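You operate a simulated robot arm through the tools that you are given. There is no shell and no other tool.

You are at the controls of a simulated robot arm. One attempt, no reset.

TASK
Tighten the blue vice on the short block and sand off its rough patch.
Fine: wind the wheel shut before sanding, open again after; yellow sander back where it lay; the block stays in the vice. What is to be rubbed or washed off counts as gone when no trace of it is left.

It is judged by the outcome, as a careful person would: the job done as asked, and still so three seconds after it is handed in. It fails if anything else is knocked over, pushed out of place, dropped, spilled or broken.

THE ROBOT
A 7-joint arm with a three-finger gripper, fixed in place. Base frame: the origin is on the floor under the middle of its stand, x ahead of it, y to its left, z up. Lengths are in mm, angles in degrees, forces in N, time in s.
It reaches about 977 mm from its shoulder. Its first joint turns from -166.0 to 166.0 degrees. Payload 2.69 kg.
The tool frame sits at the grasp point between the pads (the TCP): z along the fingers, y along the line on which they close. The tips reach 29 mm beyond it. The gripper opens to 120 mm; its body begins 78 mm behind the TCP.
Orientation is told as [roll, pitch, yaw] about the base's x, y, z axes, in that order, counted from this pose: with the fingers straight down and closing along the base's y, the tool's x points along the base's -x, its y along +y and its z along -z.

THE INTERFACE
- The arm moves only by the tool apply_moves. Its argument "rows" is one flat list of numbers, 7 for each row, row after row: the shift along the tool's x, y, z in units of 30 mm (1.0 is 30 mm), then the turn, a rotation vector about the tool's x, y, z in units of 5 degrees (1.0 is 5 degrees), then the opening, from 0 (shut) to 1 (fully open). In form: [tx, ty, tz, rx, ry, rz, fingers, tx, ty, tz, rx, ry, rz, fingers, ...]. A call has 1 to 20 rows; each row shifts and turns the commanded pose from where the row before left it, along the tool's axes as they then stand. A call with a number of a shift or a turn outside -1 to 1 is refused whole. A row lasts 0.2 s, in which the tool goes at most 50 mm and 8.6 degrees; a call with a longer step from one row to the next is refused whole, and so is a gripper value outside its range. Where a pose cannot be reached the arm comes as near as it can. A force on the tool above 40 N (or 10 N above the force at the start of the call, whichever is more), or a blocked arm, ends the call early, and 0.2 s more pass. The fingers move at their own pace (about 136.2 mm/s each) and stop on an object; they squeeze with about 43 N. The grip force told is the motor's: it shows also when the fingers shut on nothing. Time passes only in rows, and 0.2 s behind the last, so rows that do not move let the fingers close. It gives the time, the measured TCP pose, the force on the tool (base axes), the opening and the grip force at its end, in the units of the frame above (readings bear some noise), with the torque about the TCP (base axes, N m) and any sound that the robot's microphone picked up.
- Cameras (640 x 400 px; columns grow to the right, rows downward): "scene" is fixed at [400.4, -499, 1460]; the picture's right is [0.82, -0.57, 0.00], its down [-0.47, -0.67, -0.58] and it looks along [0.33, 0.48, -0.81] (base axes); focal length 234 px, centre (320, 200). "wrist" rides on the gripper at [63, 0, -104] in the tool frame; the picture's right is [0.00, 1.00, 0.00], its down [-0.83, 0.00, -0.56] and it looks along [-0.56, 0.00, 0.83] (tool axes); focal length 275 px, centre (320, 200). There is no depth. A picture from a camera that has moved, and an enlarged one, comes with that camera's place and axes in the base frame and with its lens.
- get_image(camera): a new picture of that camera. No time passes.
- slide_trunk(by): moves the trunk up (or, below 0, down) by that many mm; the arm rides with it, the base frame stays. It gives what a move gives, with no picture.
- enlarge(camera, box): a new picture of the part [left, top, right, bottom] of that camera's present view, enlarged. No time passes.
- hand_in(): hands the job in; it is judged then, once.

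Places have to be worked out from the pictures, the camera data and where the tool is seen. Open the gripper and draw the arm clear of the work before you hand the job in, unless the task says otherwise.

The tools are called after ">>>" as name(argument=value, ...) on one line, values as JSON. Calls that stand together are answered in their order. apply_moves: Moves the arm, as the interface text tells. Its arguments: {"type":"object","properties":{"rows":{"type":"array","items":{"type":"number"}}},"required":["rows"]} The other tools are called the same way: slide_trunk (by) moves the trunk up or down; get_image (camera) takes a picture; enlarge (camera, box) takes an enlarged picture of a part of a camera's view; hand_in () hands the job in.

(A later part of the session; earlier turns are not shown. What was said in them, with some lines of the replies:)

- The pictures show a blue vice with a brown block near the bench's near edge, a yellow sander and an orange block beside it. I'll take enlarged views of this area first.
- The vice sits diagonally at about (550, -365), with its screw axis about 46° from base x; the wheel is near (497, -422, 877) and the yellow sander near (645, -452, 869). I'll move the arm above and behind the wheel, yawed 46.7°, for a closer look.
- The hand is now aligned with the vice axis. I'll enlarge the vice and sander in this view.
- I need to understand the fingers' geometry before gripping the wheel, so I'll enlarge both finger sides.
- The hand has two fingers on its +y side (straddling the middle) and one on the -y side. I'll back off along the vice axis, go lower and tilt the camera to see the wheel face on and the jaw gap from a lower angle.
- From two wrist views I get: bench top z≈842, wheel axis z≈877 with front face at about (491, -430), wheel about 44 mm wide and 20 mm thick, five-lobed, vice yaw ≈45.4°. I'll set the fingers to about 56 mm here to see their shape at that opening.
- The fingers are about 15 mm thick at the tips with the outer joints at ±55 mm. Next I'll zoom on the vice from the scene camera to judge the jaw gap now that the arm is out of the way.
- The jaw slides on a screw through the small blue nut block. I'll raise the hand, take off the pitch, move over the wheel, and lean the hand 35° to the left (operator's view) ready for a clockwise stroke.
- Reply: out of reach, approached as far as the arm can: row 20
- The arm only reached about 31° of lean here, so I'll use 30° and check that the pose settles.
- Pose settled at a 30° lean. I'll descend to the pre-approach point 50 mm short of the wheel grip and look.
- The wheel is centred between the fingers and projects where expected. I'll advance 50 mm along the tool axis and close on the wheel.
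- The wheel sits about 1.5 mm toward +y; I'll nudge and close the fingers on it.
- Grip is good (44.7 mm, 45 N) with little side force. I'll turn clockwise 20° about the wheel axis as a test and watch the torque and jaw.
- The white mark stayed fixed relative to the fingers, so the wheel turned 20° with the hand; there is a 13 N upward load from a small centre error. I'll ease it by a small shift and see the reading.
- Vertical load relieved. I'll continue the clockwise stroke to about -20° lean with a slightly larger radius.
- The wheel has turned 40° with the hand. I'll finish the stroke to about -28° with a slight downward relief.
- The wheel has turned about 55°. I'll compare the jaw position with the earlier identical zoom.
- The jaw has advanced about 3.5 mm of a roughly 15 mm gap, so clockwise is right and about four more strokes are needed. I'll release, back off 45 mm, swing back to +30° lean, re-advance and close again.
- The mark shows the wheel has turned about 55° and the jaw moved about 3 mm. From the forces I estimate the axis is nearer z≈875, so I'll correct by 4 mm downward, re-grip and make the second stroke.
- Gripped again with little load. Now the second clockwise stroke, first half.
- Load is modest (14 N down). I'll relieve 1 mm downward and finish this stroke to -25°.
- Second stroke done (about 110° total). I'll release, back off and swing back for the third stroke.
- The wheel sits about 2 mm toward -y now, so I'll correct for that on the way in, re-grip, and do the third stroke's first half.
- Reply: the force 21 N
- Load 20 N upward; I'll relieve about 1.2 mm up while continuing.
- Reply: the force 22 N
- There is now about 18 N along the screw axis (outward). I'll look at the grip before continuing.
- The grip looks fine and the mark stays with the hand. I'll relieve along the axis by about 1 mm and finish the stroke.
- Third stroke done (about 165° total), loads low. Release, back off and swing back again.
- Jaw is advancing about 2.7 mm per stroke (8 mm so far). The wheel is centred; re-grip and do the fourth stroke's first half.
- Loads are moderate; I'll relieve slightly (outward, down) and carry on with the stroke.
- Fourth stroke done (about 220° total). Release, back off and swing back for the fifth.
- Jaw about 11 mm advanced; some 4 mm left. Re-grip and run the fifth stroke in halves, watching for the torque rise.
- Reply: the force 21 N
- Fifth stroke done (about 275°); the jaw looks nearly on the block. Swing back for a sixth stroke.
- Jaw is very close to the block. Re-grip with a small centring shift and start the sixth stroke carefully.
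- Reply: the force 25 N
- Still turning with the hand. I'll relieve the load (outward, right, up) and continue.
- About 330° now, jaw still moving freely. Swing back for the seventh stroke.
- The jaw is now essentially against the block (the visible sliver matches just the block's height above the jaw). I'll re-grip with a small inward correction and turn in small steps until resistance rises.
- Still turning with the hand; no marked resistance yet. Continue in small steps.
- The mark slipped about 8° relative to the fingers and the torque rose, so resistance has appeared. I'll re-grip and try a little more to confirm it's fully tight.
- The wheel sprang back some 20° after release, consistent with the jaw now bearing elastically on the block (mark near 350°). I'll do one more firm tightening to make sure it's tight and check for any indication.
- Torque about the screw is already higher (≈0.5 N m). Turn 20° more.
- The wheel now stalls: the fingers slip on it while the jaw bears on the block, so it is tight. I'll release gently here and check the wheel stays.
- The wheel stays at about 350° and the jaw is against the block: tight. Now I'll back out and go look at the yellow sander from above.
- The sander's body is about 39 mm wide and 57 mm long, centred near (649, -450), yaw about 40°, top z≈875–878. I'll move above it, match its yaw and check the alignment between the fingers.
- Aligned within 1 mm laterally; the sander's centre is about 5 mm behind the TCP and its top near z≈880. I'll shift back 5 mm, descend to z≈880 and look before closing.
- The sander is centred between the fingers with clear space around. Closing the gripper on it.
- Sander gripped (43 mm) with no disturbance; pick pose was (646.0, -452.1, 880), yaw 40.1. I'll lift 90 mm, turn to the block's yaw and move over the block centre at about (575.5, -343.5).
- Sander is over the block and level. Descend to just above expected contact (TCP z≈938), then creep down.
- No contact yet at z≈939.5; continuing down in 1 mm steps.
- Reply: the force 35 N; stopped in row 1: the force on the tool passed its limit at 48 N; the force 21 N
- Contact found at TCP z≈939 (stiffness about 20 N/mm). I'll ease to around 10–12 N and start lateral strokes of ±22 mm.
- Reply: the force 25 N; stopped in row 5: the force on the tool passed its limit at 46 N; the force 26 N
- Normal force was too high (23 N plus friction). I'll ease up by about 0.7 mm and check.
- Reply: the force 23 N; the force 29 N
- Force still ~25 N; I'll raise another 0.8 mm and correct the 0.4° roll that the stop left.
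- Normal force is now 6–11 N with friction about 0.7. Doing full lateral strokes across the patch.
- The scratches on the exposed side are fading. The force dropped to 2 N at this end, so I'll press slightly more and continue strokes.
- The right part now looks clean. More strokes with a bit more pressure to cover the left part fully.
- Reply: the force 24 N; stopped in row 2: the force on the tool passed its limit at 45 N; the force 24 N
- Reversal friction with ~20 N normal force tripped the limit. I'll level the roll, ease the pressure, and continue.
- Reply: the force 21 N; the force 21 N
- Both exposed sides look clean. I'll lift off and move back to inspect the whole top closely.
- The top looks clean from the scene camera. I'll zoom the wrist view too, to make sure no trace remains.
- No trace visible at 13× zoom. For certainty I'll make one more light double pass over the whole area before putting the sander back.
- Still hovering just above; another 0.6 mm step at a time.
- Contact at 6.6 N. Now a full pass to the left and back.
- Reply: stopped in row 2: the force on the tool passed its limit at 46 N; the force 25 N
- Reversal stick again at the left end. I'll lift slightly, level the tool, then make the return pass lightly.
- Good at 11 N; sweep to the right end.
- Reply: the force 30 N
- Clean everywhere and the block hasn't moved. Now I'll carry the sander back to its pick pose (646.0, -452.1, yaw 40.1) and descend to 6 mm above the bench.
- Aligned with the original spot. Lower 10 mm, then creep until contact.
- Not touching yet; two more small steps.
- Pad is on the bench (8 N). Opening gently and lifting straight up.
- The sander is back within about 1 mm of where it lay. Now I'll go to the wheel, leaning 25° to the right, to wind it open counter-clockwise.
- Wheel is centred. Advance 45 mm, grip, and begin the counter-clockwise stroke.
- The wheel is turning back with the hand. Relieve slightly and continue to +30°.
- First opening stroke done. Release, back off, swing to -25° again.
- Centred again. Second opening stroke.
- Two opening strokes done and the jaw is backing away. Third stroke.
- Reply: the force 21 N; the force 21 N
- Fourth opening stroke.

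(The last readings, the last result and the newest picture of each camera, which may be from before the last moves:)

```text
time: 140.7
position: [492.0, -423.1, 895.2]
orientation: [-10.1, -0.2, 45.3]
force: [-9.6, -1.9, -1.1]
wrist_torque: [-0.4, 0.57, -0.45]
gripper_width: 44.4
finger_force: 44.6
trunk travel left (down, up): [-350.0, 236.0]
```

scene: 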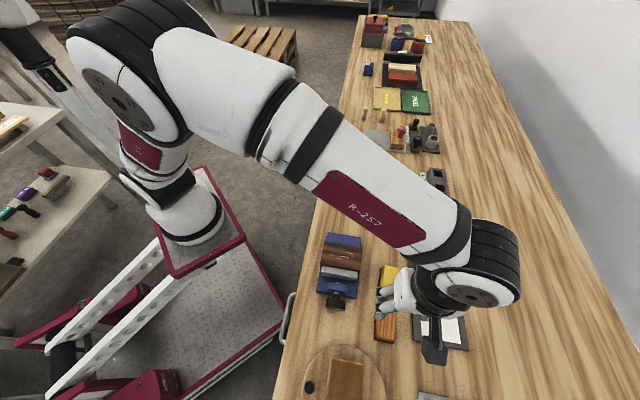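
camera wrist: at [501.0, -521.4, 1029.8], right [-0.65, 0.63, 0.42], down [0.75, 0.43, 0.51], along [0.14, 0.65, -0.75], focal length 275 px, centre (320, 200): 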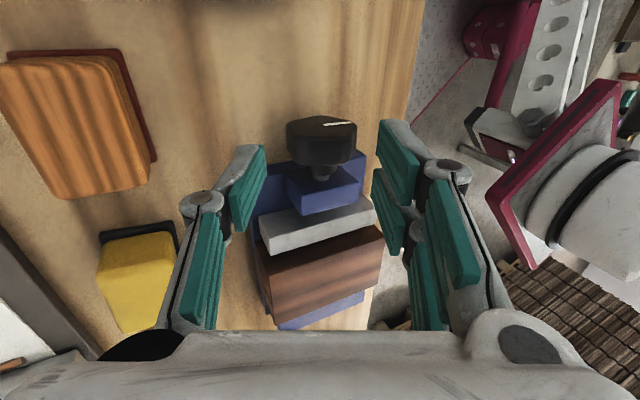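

>>> apply_moves(rows=[0.02, 0.07, 0.0025, 1, 0, 0, 0.1, 0, 0.0581, 0.0025, 1, 0, 0, 0.1, 0, 0.0581, 0.0025, 1, 0, 0, 0.1, 0, 0.0581, 0.0025, 1, 0, 0, 0.1])

>>> apply_moves(rows=[0, 0, 0, 0, 0, 0, 0.47, 0, 0, 0, 0, 0, 0, 0.47, 0, 0, -0.75, 0, 0, 0, 0.47, 0, 0, -0.75, 0, 0, 0, 0.47, 0, -0.189, 0.0082, -1, 0, 0, 0.47, 0, -0.189, 0.0082, -1, 0, 0, 0.47, 0, -0.189, 0.0082, -1, 0, 0, 0.47, 0, -0.189, 0.0082, -1, 0, 0, 0.47, 0, -0.189, 0.0082, -1, 0, 0, 0.47, 0, -0.189, 0.0082, -1, 0, 0, 0.47, 0, -0.189, 0.0082, -1, 0, 0, 0.47, 0, -0.189, 0.0082, -1, 0, 0, 0.47, 0, -0.189, 0.0082, -1, 0, 0, 0.47, 0, -0.189, 0.0082, -1, 0, 0, 0.47, 0, -0.189, 0.0082, -1, 0, 0, 0.47])

>>> get_image(camera="wrist")

>>> enlarge(camera="scene", box=[310, 225, 390, 315])

```text
time: 141.7
position: [486.2, -417.5, 892.7]
orientation: [-30.2, 0.0, 45.3]
force: [-8.2, -1.4, -3.5]
wrist_torque: [-0.14, 0.27, -0.21]
gripper_width: 44.5
finger_force: 45.0
trunk travel left (down, up): [-350.0, 236.0]
```

```text
time: 144.9
position: [513.1, -445.1, 935.6]
orientation: [25.1, -0.2, 45.3]
force: [-0.8, -0.2, 0.5]
wrist_torque: [-0.03, -0.04, 0.02]
gripper_width: 56.3
finger_force: 0.0
trunk travel left (down, up): [-350.0, 236.0]
```

```text
taken
camera wrist: at [499.5, -520.3, 1031.4], right [-0.65, 0.63, 0.42], down [0.75, 0.43, 0.51], along [0.14, 0.65, -0.75], focal length 275 px, centre (320, 200)
```

wrist: 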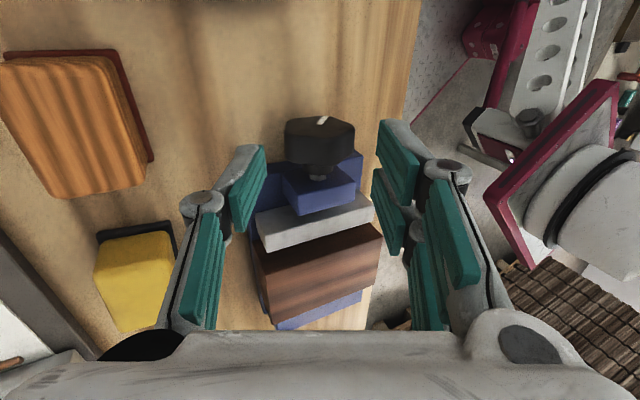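

```text
4.44 times, centred on (350, 270) of scene
camera zoom: at [400.4, -499.0, 1460.0], right [0.82, -0.57, 0.0], down [-0.47, -0.67, -0.58], along [0.33, 0.48, -0.81], focal length 1039 px, centre (187, -111)
```

zoom: 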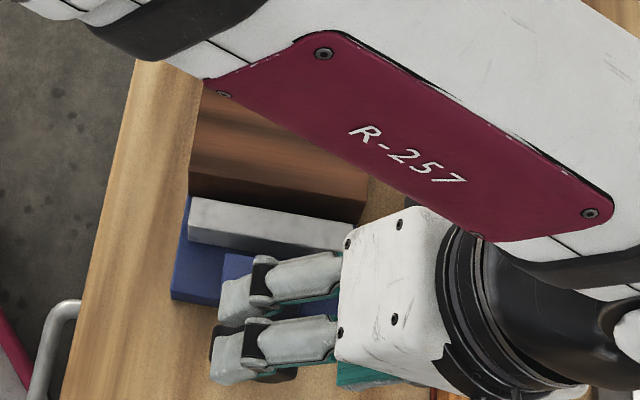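

The mark shows the wheel at about 130° from its original position; about 2.4 more strokes bring it back. Fifth stroke.

>>> apply_moves(rows=[0, -0.01, 0.77, 0, 0, 0, 0.47, 0, 0, 0.75, 0, 0, 0, 0.47, 0, 0, 0, 0, 0, 0, 0.47, 0, 0, 0, 0, 0, 0, 0.3, 0, 0, 0, 0, 0, 0, 0.1, 0, 0, 0, 0, 0, 0, 0.1, 0, 0.0581, 0.0025, 1, 0, 0, 0.1, 0, 0.0581, 0.0025, 1, 0, 0, 0.1, 0, 0.0581, 0.0025, 1, 0, 0, 0.1, 0, 0.0581, 0.0025, 1, 0, 0, 0.1])

>>> apply_moves(rows=[0, 0.07, 0.0025, 1, 0, 0, 0.1, 0, 0.065, 0.0025, 1, 0, 0, 0.1, 0, 0.065, 0.0025, 1, 0, 0, 0.1])

```text
time: 147.1
position: [495.2, -426.7, 894.7]
orientation: [4.9, -0.1, 45.3]
force: [3.4, -2.9, -0.3]
wrist_torque: [-0.32, 0.23, 0.08]
gripper_width: 44.4
finger_force: 44.7
trunk travel left (down, up): [-350.0, 236.0]
```

```text
time: 147.9
position: [490.6, -422.9, 894.9]
orientation: [-10.1, 0.0, 45.3]
force: [6.8, -2.7, 1.7]
wrist_torque: [-0.43, 0.19, -0.36]
gripper_width: 44.7
finger_force: 45.2
trunk travel left (down, up): [-350.0, 236.0]
```

>>> apply_moves(rows=[0, 0.0581, 0.0025, 1, 0, 0, 0.1, 0, 0.0581, 0.0025, 1, 0, 0, 0.1, 0, 0.0581, 0.0025, 1, 0, 0, 0.1, 0, 0.0581, 0.0025, 1, 0, 0, 0.1])

>>> apply_moves(rows=[0, 0, 0, 0, 0, 0, 0.47, 0, 0, 0, 0, 0, 0, 0.47, 0, 0, -0.75, 0, 0, 0, 0.47, 0, 0, -0.75, 0, 0, 0, 0.47, 0, -0.189, 0.0082, -1, 0, 0, 0.47, 0, -0.189, 0.0082, -1, 0, 0, 0.47, 0, -0.189, 0.0082, -1, 0, 0, 0.47, 0, -0.189, 0.0082, -1, 0, 0, 0.47, 0, -0.189, 0.0082, -1, 0, 0, 0.47, 0, -0.189, 0.0082, -1, 0, 0, 0.47, 0, -0.189, 0.0082, -1, 0, 0, 0.47, 0, -0.189, 0.0082, -1, 0, 0, 0.47, 0, -0.189, 0.0082, -1, 0, 0, 0.47, 0, -0.189, 0.0082, -1, 0, 0, 0.47, 0, -0.189, 0.0082, -1, 0, 0, 0.47])

>>> get_image(camera="wrist")

```text
time: 148.9
position: [486.4, -417.6, 892.0]
orientation: [-30.1, -0.1, 45.2]
force: [6.1, -4.8, -0.4]
wrist_torque: [-0.21, -0.02, 0.02]
gripper_width: 44.4
finger_force: 44.9
trunk travel left (down, up): [-350.0, 236.0]
```

```text
time: 152.1
position: [515.2, -444.4, 935.7]
orientation: [25.1, 0.0, 45.3]
force: [-0.8, 0.1, 0.0]
wrist_torque: [-0.02, 0.0, 0.0]
gripper_width: 56.1
finger_force: 0.1
trunk travel left (down, up): [-350.0, 236.0]
```

```text
taken
camera wrist: at [499.8, -520.1, 1031.3], right [-0.65, 0.63, 0.42], down [0.75, 0.43, 0.51], along [0.14, 0.65, -0.75], focal length 275 px, centre (320, 200)
```

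wrist: 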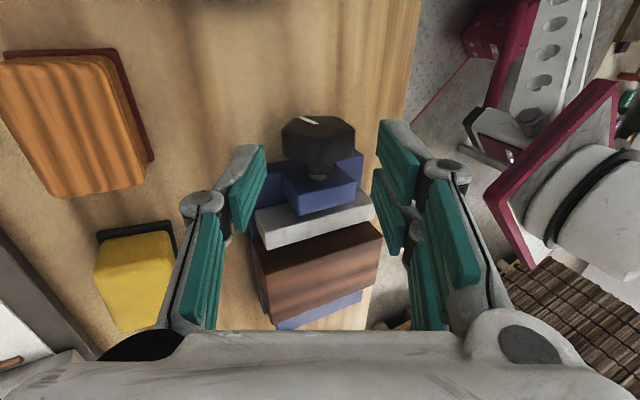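

Wheel now about 63° from the original. Sixth stroke.

>>> apply_moves(rows=[0, -0.02, 0.77, 0, 0, 0, 0.47, 0, 0, 0.75, 0, 0, 0, 0.47, 0, 0, 0, 0, 0, 0, 0.47, 0, 0, 0, 0, 0, 0, 0.3, 0, 0, 0, 0, 0, 0, 0.1, 0, 0, 0, 0, 0, 0, 0.1, 0, 0.0581, 0.0025, 1, 0, 0, 0.1, 0, 0.0581, 0.0025, 1, 0, 0, 0.1, 0, 0.0581, 0.0025, 1, 0, 0, 0.1, 0, 0.0581, 0.0025, 1, 0, 0, 0.1])

>>> apply_moves(rows=[0, 0.0581, 0.0025, 1, 0, 0, 0.1, 0, 0.0581, 0.0025, 1, 0, 0, 0.1, 0, 0.0581, 0.0025, 1, 0, 0, 0.1])

```text
time: 154.3
position: [495.4, -425.9, 894.3]
orientation: [5.0, -0.1, 45.4]
force: [-0.3, 9.0, -2.9]
wrist_torque: [-0.25, 0.46, -0.16]
gripper_width: 44.8
finger_force: 44.8
trunk travel left (down, up): [-350.0, 236.0]
```

```text
time: 155.1
position: [492.3, -422.7, 895.2]
orientation: [-10.2, -0.1, 45.5]
force: [-0.1, 10.9, 5.1]
wrist_torque: [0.08, 0.1, -0.4]
gripper_width: 44.7
finger_force: 45.3
trunk travel left (down, up): [-350.0, 236.0]
```

>>> apply_moves(rows=[0, 0.07, 0.0025, 1, 0, 0, 0.1, 0, 0.06, 0.0025, 1, 0, 0, 0.1, 0, 0.0581, 0.0025, 1, 0, 0, 0.1, 0, 0.0581, 0.0025, 1, 0, 0, 0.1])

>>> apply_moves(rows=[0, 0, 0, 0, 0, 0, 0.47, 0, 0, 0, 0, 0, 0, 0.47, 0, 0, -0.75, 0, 0, 0, 0.47, 0, 0, -0.75, 0, 0, 0, 0.47, 0, 0, 0, 0, 0, 0, 0.47])

>>> get_image(camera="wrist")

>>> enlarge(camera="scene", box=[310, 225, 390, 315])

```text
time: 156.1
position: [485.7, -418.2, 892.6]
orientation: [-30.2, 0.0, 45.2]
force: [1.0, 10.1, 13.8]
wrist_torque: [-0.1, 0.04, 0.04]
gripper_width: 44.6
finger_force: 44.8
trunk travel left (down, up): [-350.0, 236.0]
```

```text
time: 157.3
position: [470.1, -402.8, 930.7]
orientation: [-30.0, -0.1, 45.3]
force: [0.3, 1.1, -0.6]
wrist_torque: [0.02, -0.02, -0.01]
gripper_width: 56.1
finger_force: 0.0
trunk travel left (down, up): [-350.0, 236.0]
```

```text
taken
camera wrist: at [388.7, -411.2, 1021.9], right [-0.62, 0.61, -0.5], down [0.38, 0.79, 0.48], along [0.69, 0.11, -0.72], focal length 275 px, centre (320, 200)
```

wrist: 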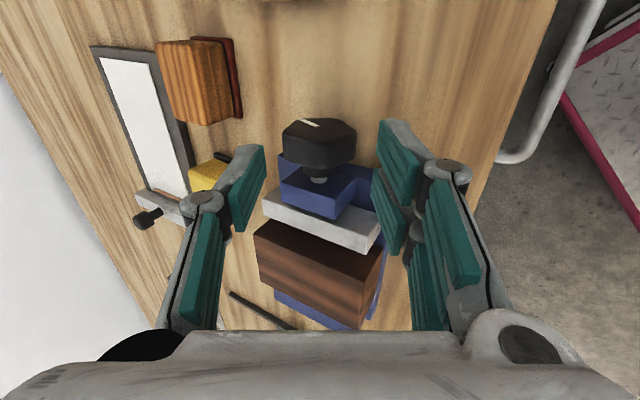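

```text
4.44 times, centred on (350, 270) of scene
camera zoom: at [400.4, -499.0, 1460.0], right [0.82, -0.57, 0.0], down [-0.47, -0.67, -0.58], along [0.33, 0.48, -0.81], focal length 1039 px, centre (187, -111)
```

zoom: 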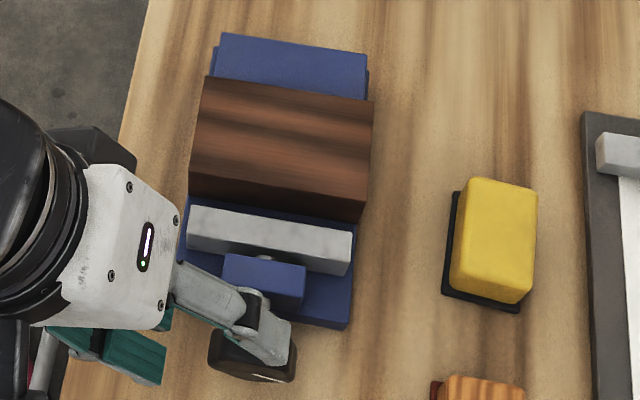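

The jaw is back where it began (only about 8° of wheel short). I'll add a small extra 10° turn so it's fully back to its open position.

>>> apply_moves(rows=[0, -0.189, 0.0082, -1, 0, 0, 0.47, 0, -0.189, 0.0082, -1, 0, 0, 0.47, 0, -0.189, 0.0082, -1, 0, 0, 0.47, 0, -0.02, 0.74, 0, 0, 0, 0.47, 0, 0, 0.74, 0, 0, 0, 0.47, 0, 0, 0, 0, 0, 0, 0.47, 0, 0, 0, 0, 0, 0, 0.3, 0, 0, 0, 0, 0, 0, 0.1, 0, 0, 0, 0, 0, 0, 0.1, 0, 0.0581, 0.0025, 1, 0, 0, 0.1, 0, 0.0581, 0.0025, 1, 0, 0, 0.1])

>>> get_image(camera="wrist")

```text
time: 159.7
position: [489.1, -418.7, 893.1]
orientation: [-24.9, -0.3, 45.3]
force: [0.1, 2.7, -20.1]
wrist_torque: [-0.2, 0.51, -0.47]
gripper_width: 44.3
finger_force: 45.3
trunk travel left (down, up): [-350.0, 236.0]
```

```text
taken
camera wrist: at [412.7, -433.1, 988.7], right [-0.65, 0.64, -0.42], down [0.41, 0.76, 0.51], along [0.64, 0.15, -0.75], focal length 275 px, centre (320, 200)
```

wrist: 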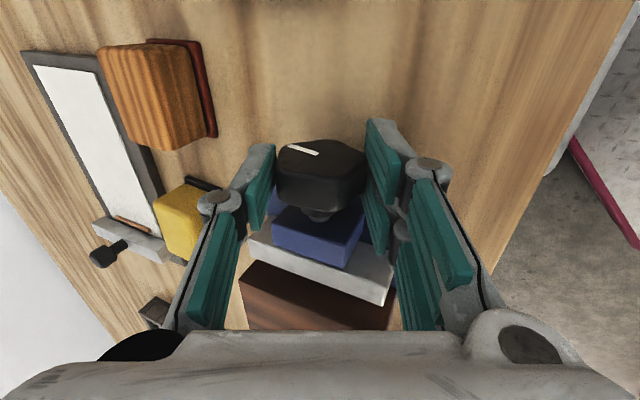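

The wheel is at its original mark position. Release, back out, level the hand and rise clear.

>>> apply_moves(rows=[0, 0, 0, 0, 0, 0, 0.47, 0, 0, 0, 0, 0, 0, 0.47, 0, 0, -0.75, 0, 0, 0, 0.47, 0, 0, -0.75, 0, 0, 0, 0.47, 0, 0, -0.8, 0, 0, 0, 0.5, 0, 0, -0.8, -1, 0, 0, 0.5, 0, 0, -0.8, -1, 0, 0, 0.5, 0, 0, -0.8, -1, 0, 0, 0.6, 0, 0, -0.8, -1, 0, 0, 0.8, 0, 0, -0.8, -1, 0, 0, 1, 0, 0.5, -0.8, 0, 0, 0, 1, 0, 0.8, -0.8, 0, 0, 0, 1, 0, 0.8, -0.8, 0, 0, 0, 1, 0, 0.8, -0.8, 0, 0, 0, 1, -0.5, 0.8, -0.3, 0, 0, 0, 1, -0.5, 0.8, 0, 0, 0, 0, 1, -0.5, 0.8, 0, 0, 0, 0, 1])

>>> get_image(camera="scene")

>>> enlarge(camera="scene", box=[290, 220, 450, 320])

>>> get_image(camera="wrist")

```text
time: 163.3
position: [364.9, -241.2, 1165.3]
orientation: [3.0, -1.4, 45.3]
force: [0.4, -0.4, -0.2]
wrist_torque: [0.02, 0.0, 0.02]
gripper_width: 119.8
finger_force: 0.0
trunk travel left (down, up): [-350.0, 236.0]
```

```text
taken
```

scene: 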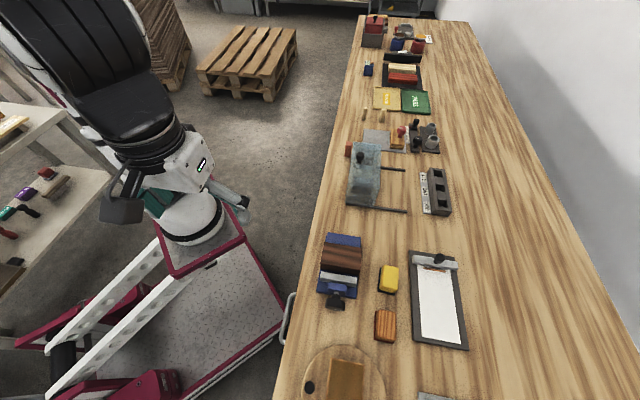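

```text
4.00 times, centred on (370, 270) of scene
camera zoom: at [400.4, -499.0, 1460.0], right [0.82, -0.57, 0.0], down [-0.47, -0.67, -0.58], along [0.33, 0.48, -0.81], focal length 935 px, centre (120, -80)
```

zoom: 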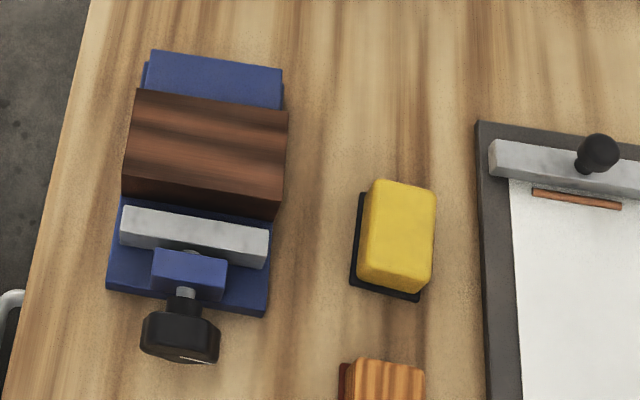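

```text
taken
camera wrist: at [322.2, -291.9, 1268.7], right [-0.71, 0.7, 0.05], down [0.59, 0.56, 0.58], along [0.37, 0.44, -0.82], focal length 275 px, centre (320, 200)
```

wrist: 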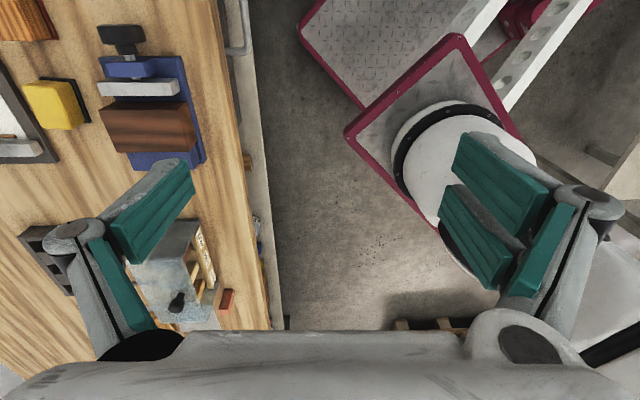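

Everything checks out. The block's top is clean and it is still seated in the vice. The jaw and wheel are back to their open position, and the yellow sander is back within about 1 mm of where it lay. Nothing else has moved, and the arm is clear with the gripper open. Handing in.

>>> hand_in()

```text
The job is handed in.
```

The job is done and handed in: the vice was tightened on the short block, the rough patch was sanded off, and the vice was wound open again. I don't have the judge's verdict.

- **Vice:** I wound the wheel clockwise until it stalled with the jaw hard against the block. After sanding I wound it back to its starting mark, so the jaw is open about as far as it was at first.
- **Rough patch:** I couldn't see any trace left, even at 13 times enlargement. I made one more light pass over it to be sure.
- **Block:** It is still in the vice. Tightening pushed it roughly 1.5 mm toward the far jaw.
- **Yellow sander:** It is back within about 1 mm of where it lay.
- **Force limit:** The arm hit its force limit four times: once while pressing the sander down, then three times when reversing a stroke. I eased off and carried on each time. The sander slid up about 1 mm in the grip, and nothing was knocked or dropped.

In the last pictures nothing else around the vice had moved, the arm is clear and the gripper is open.
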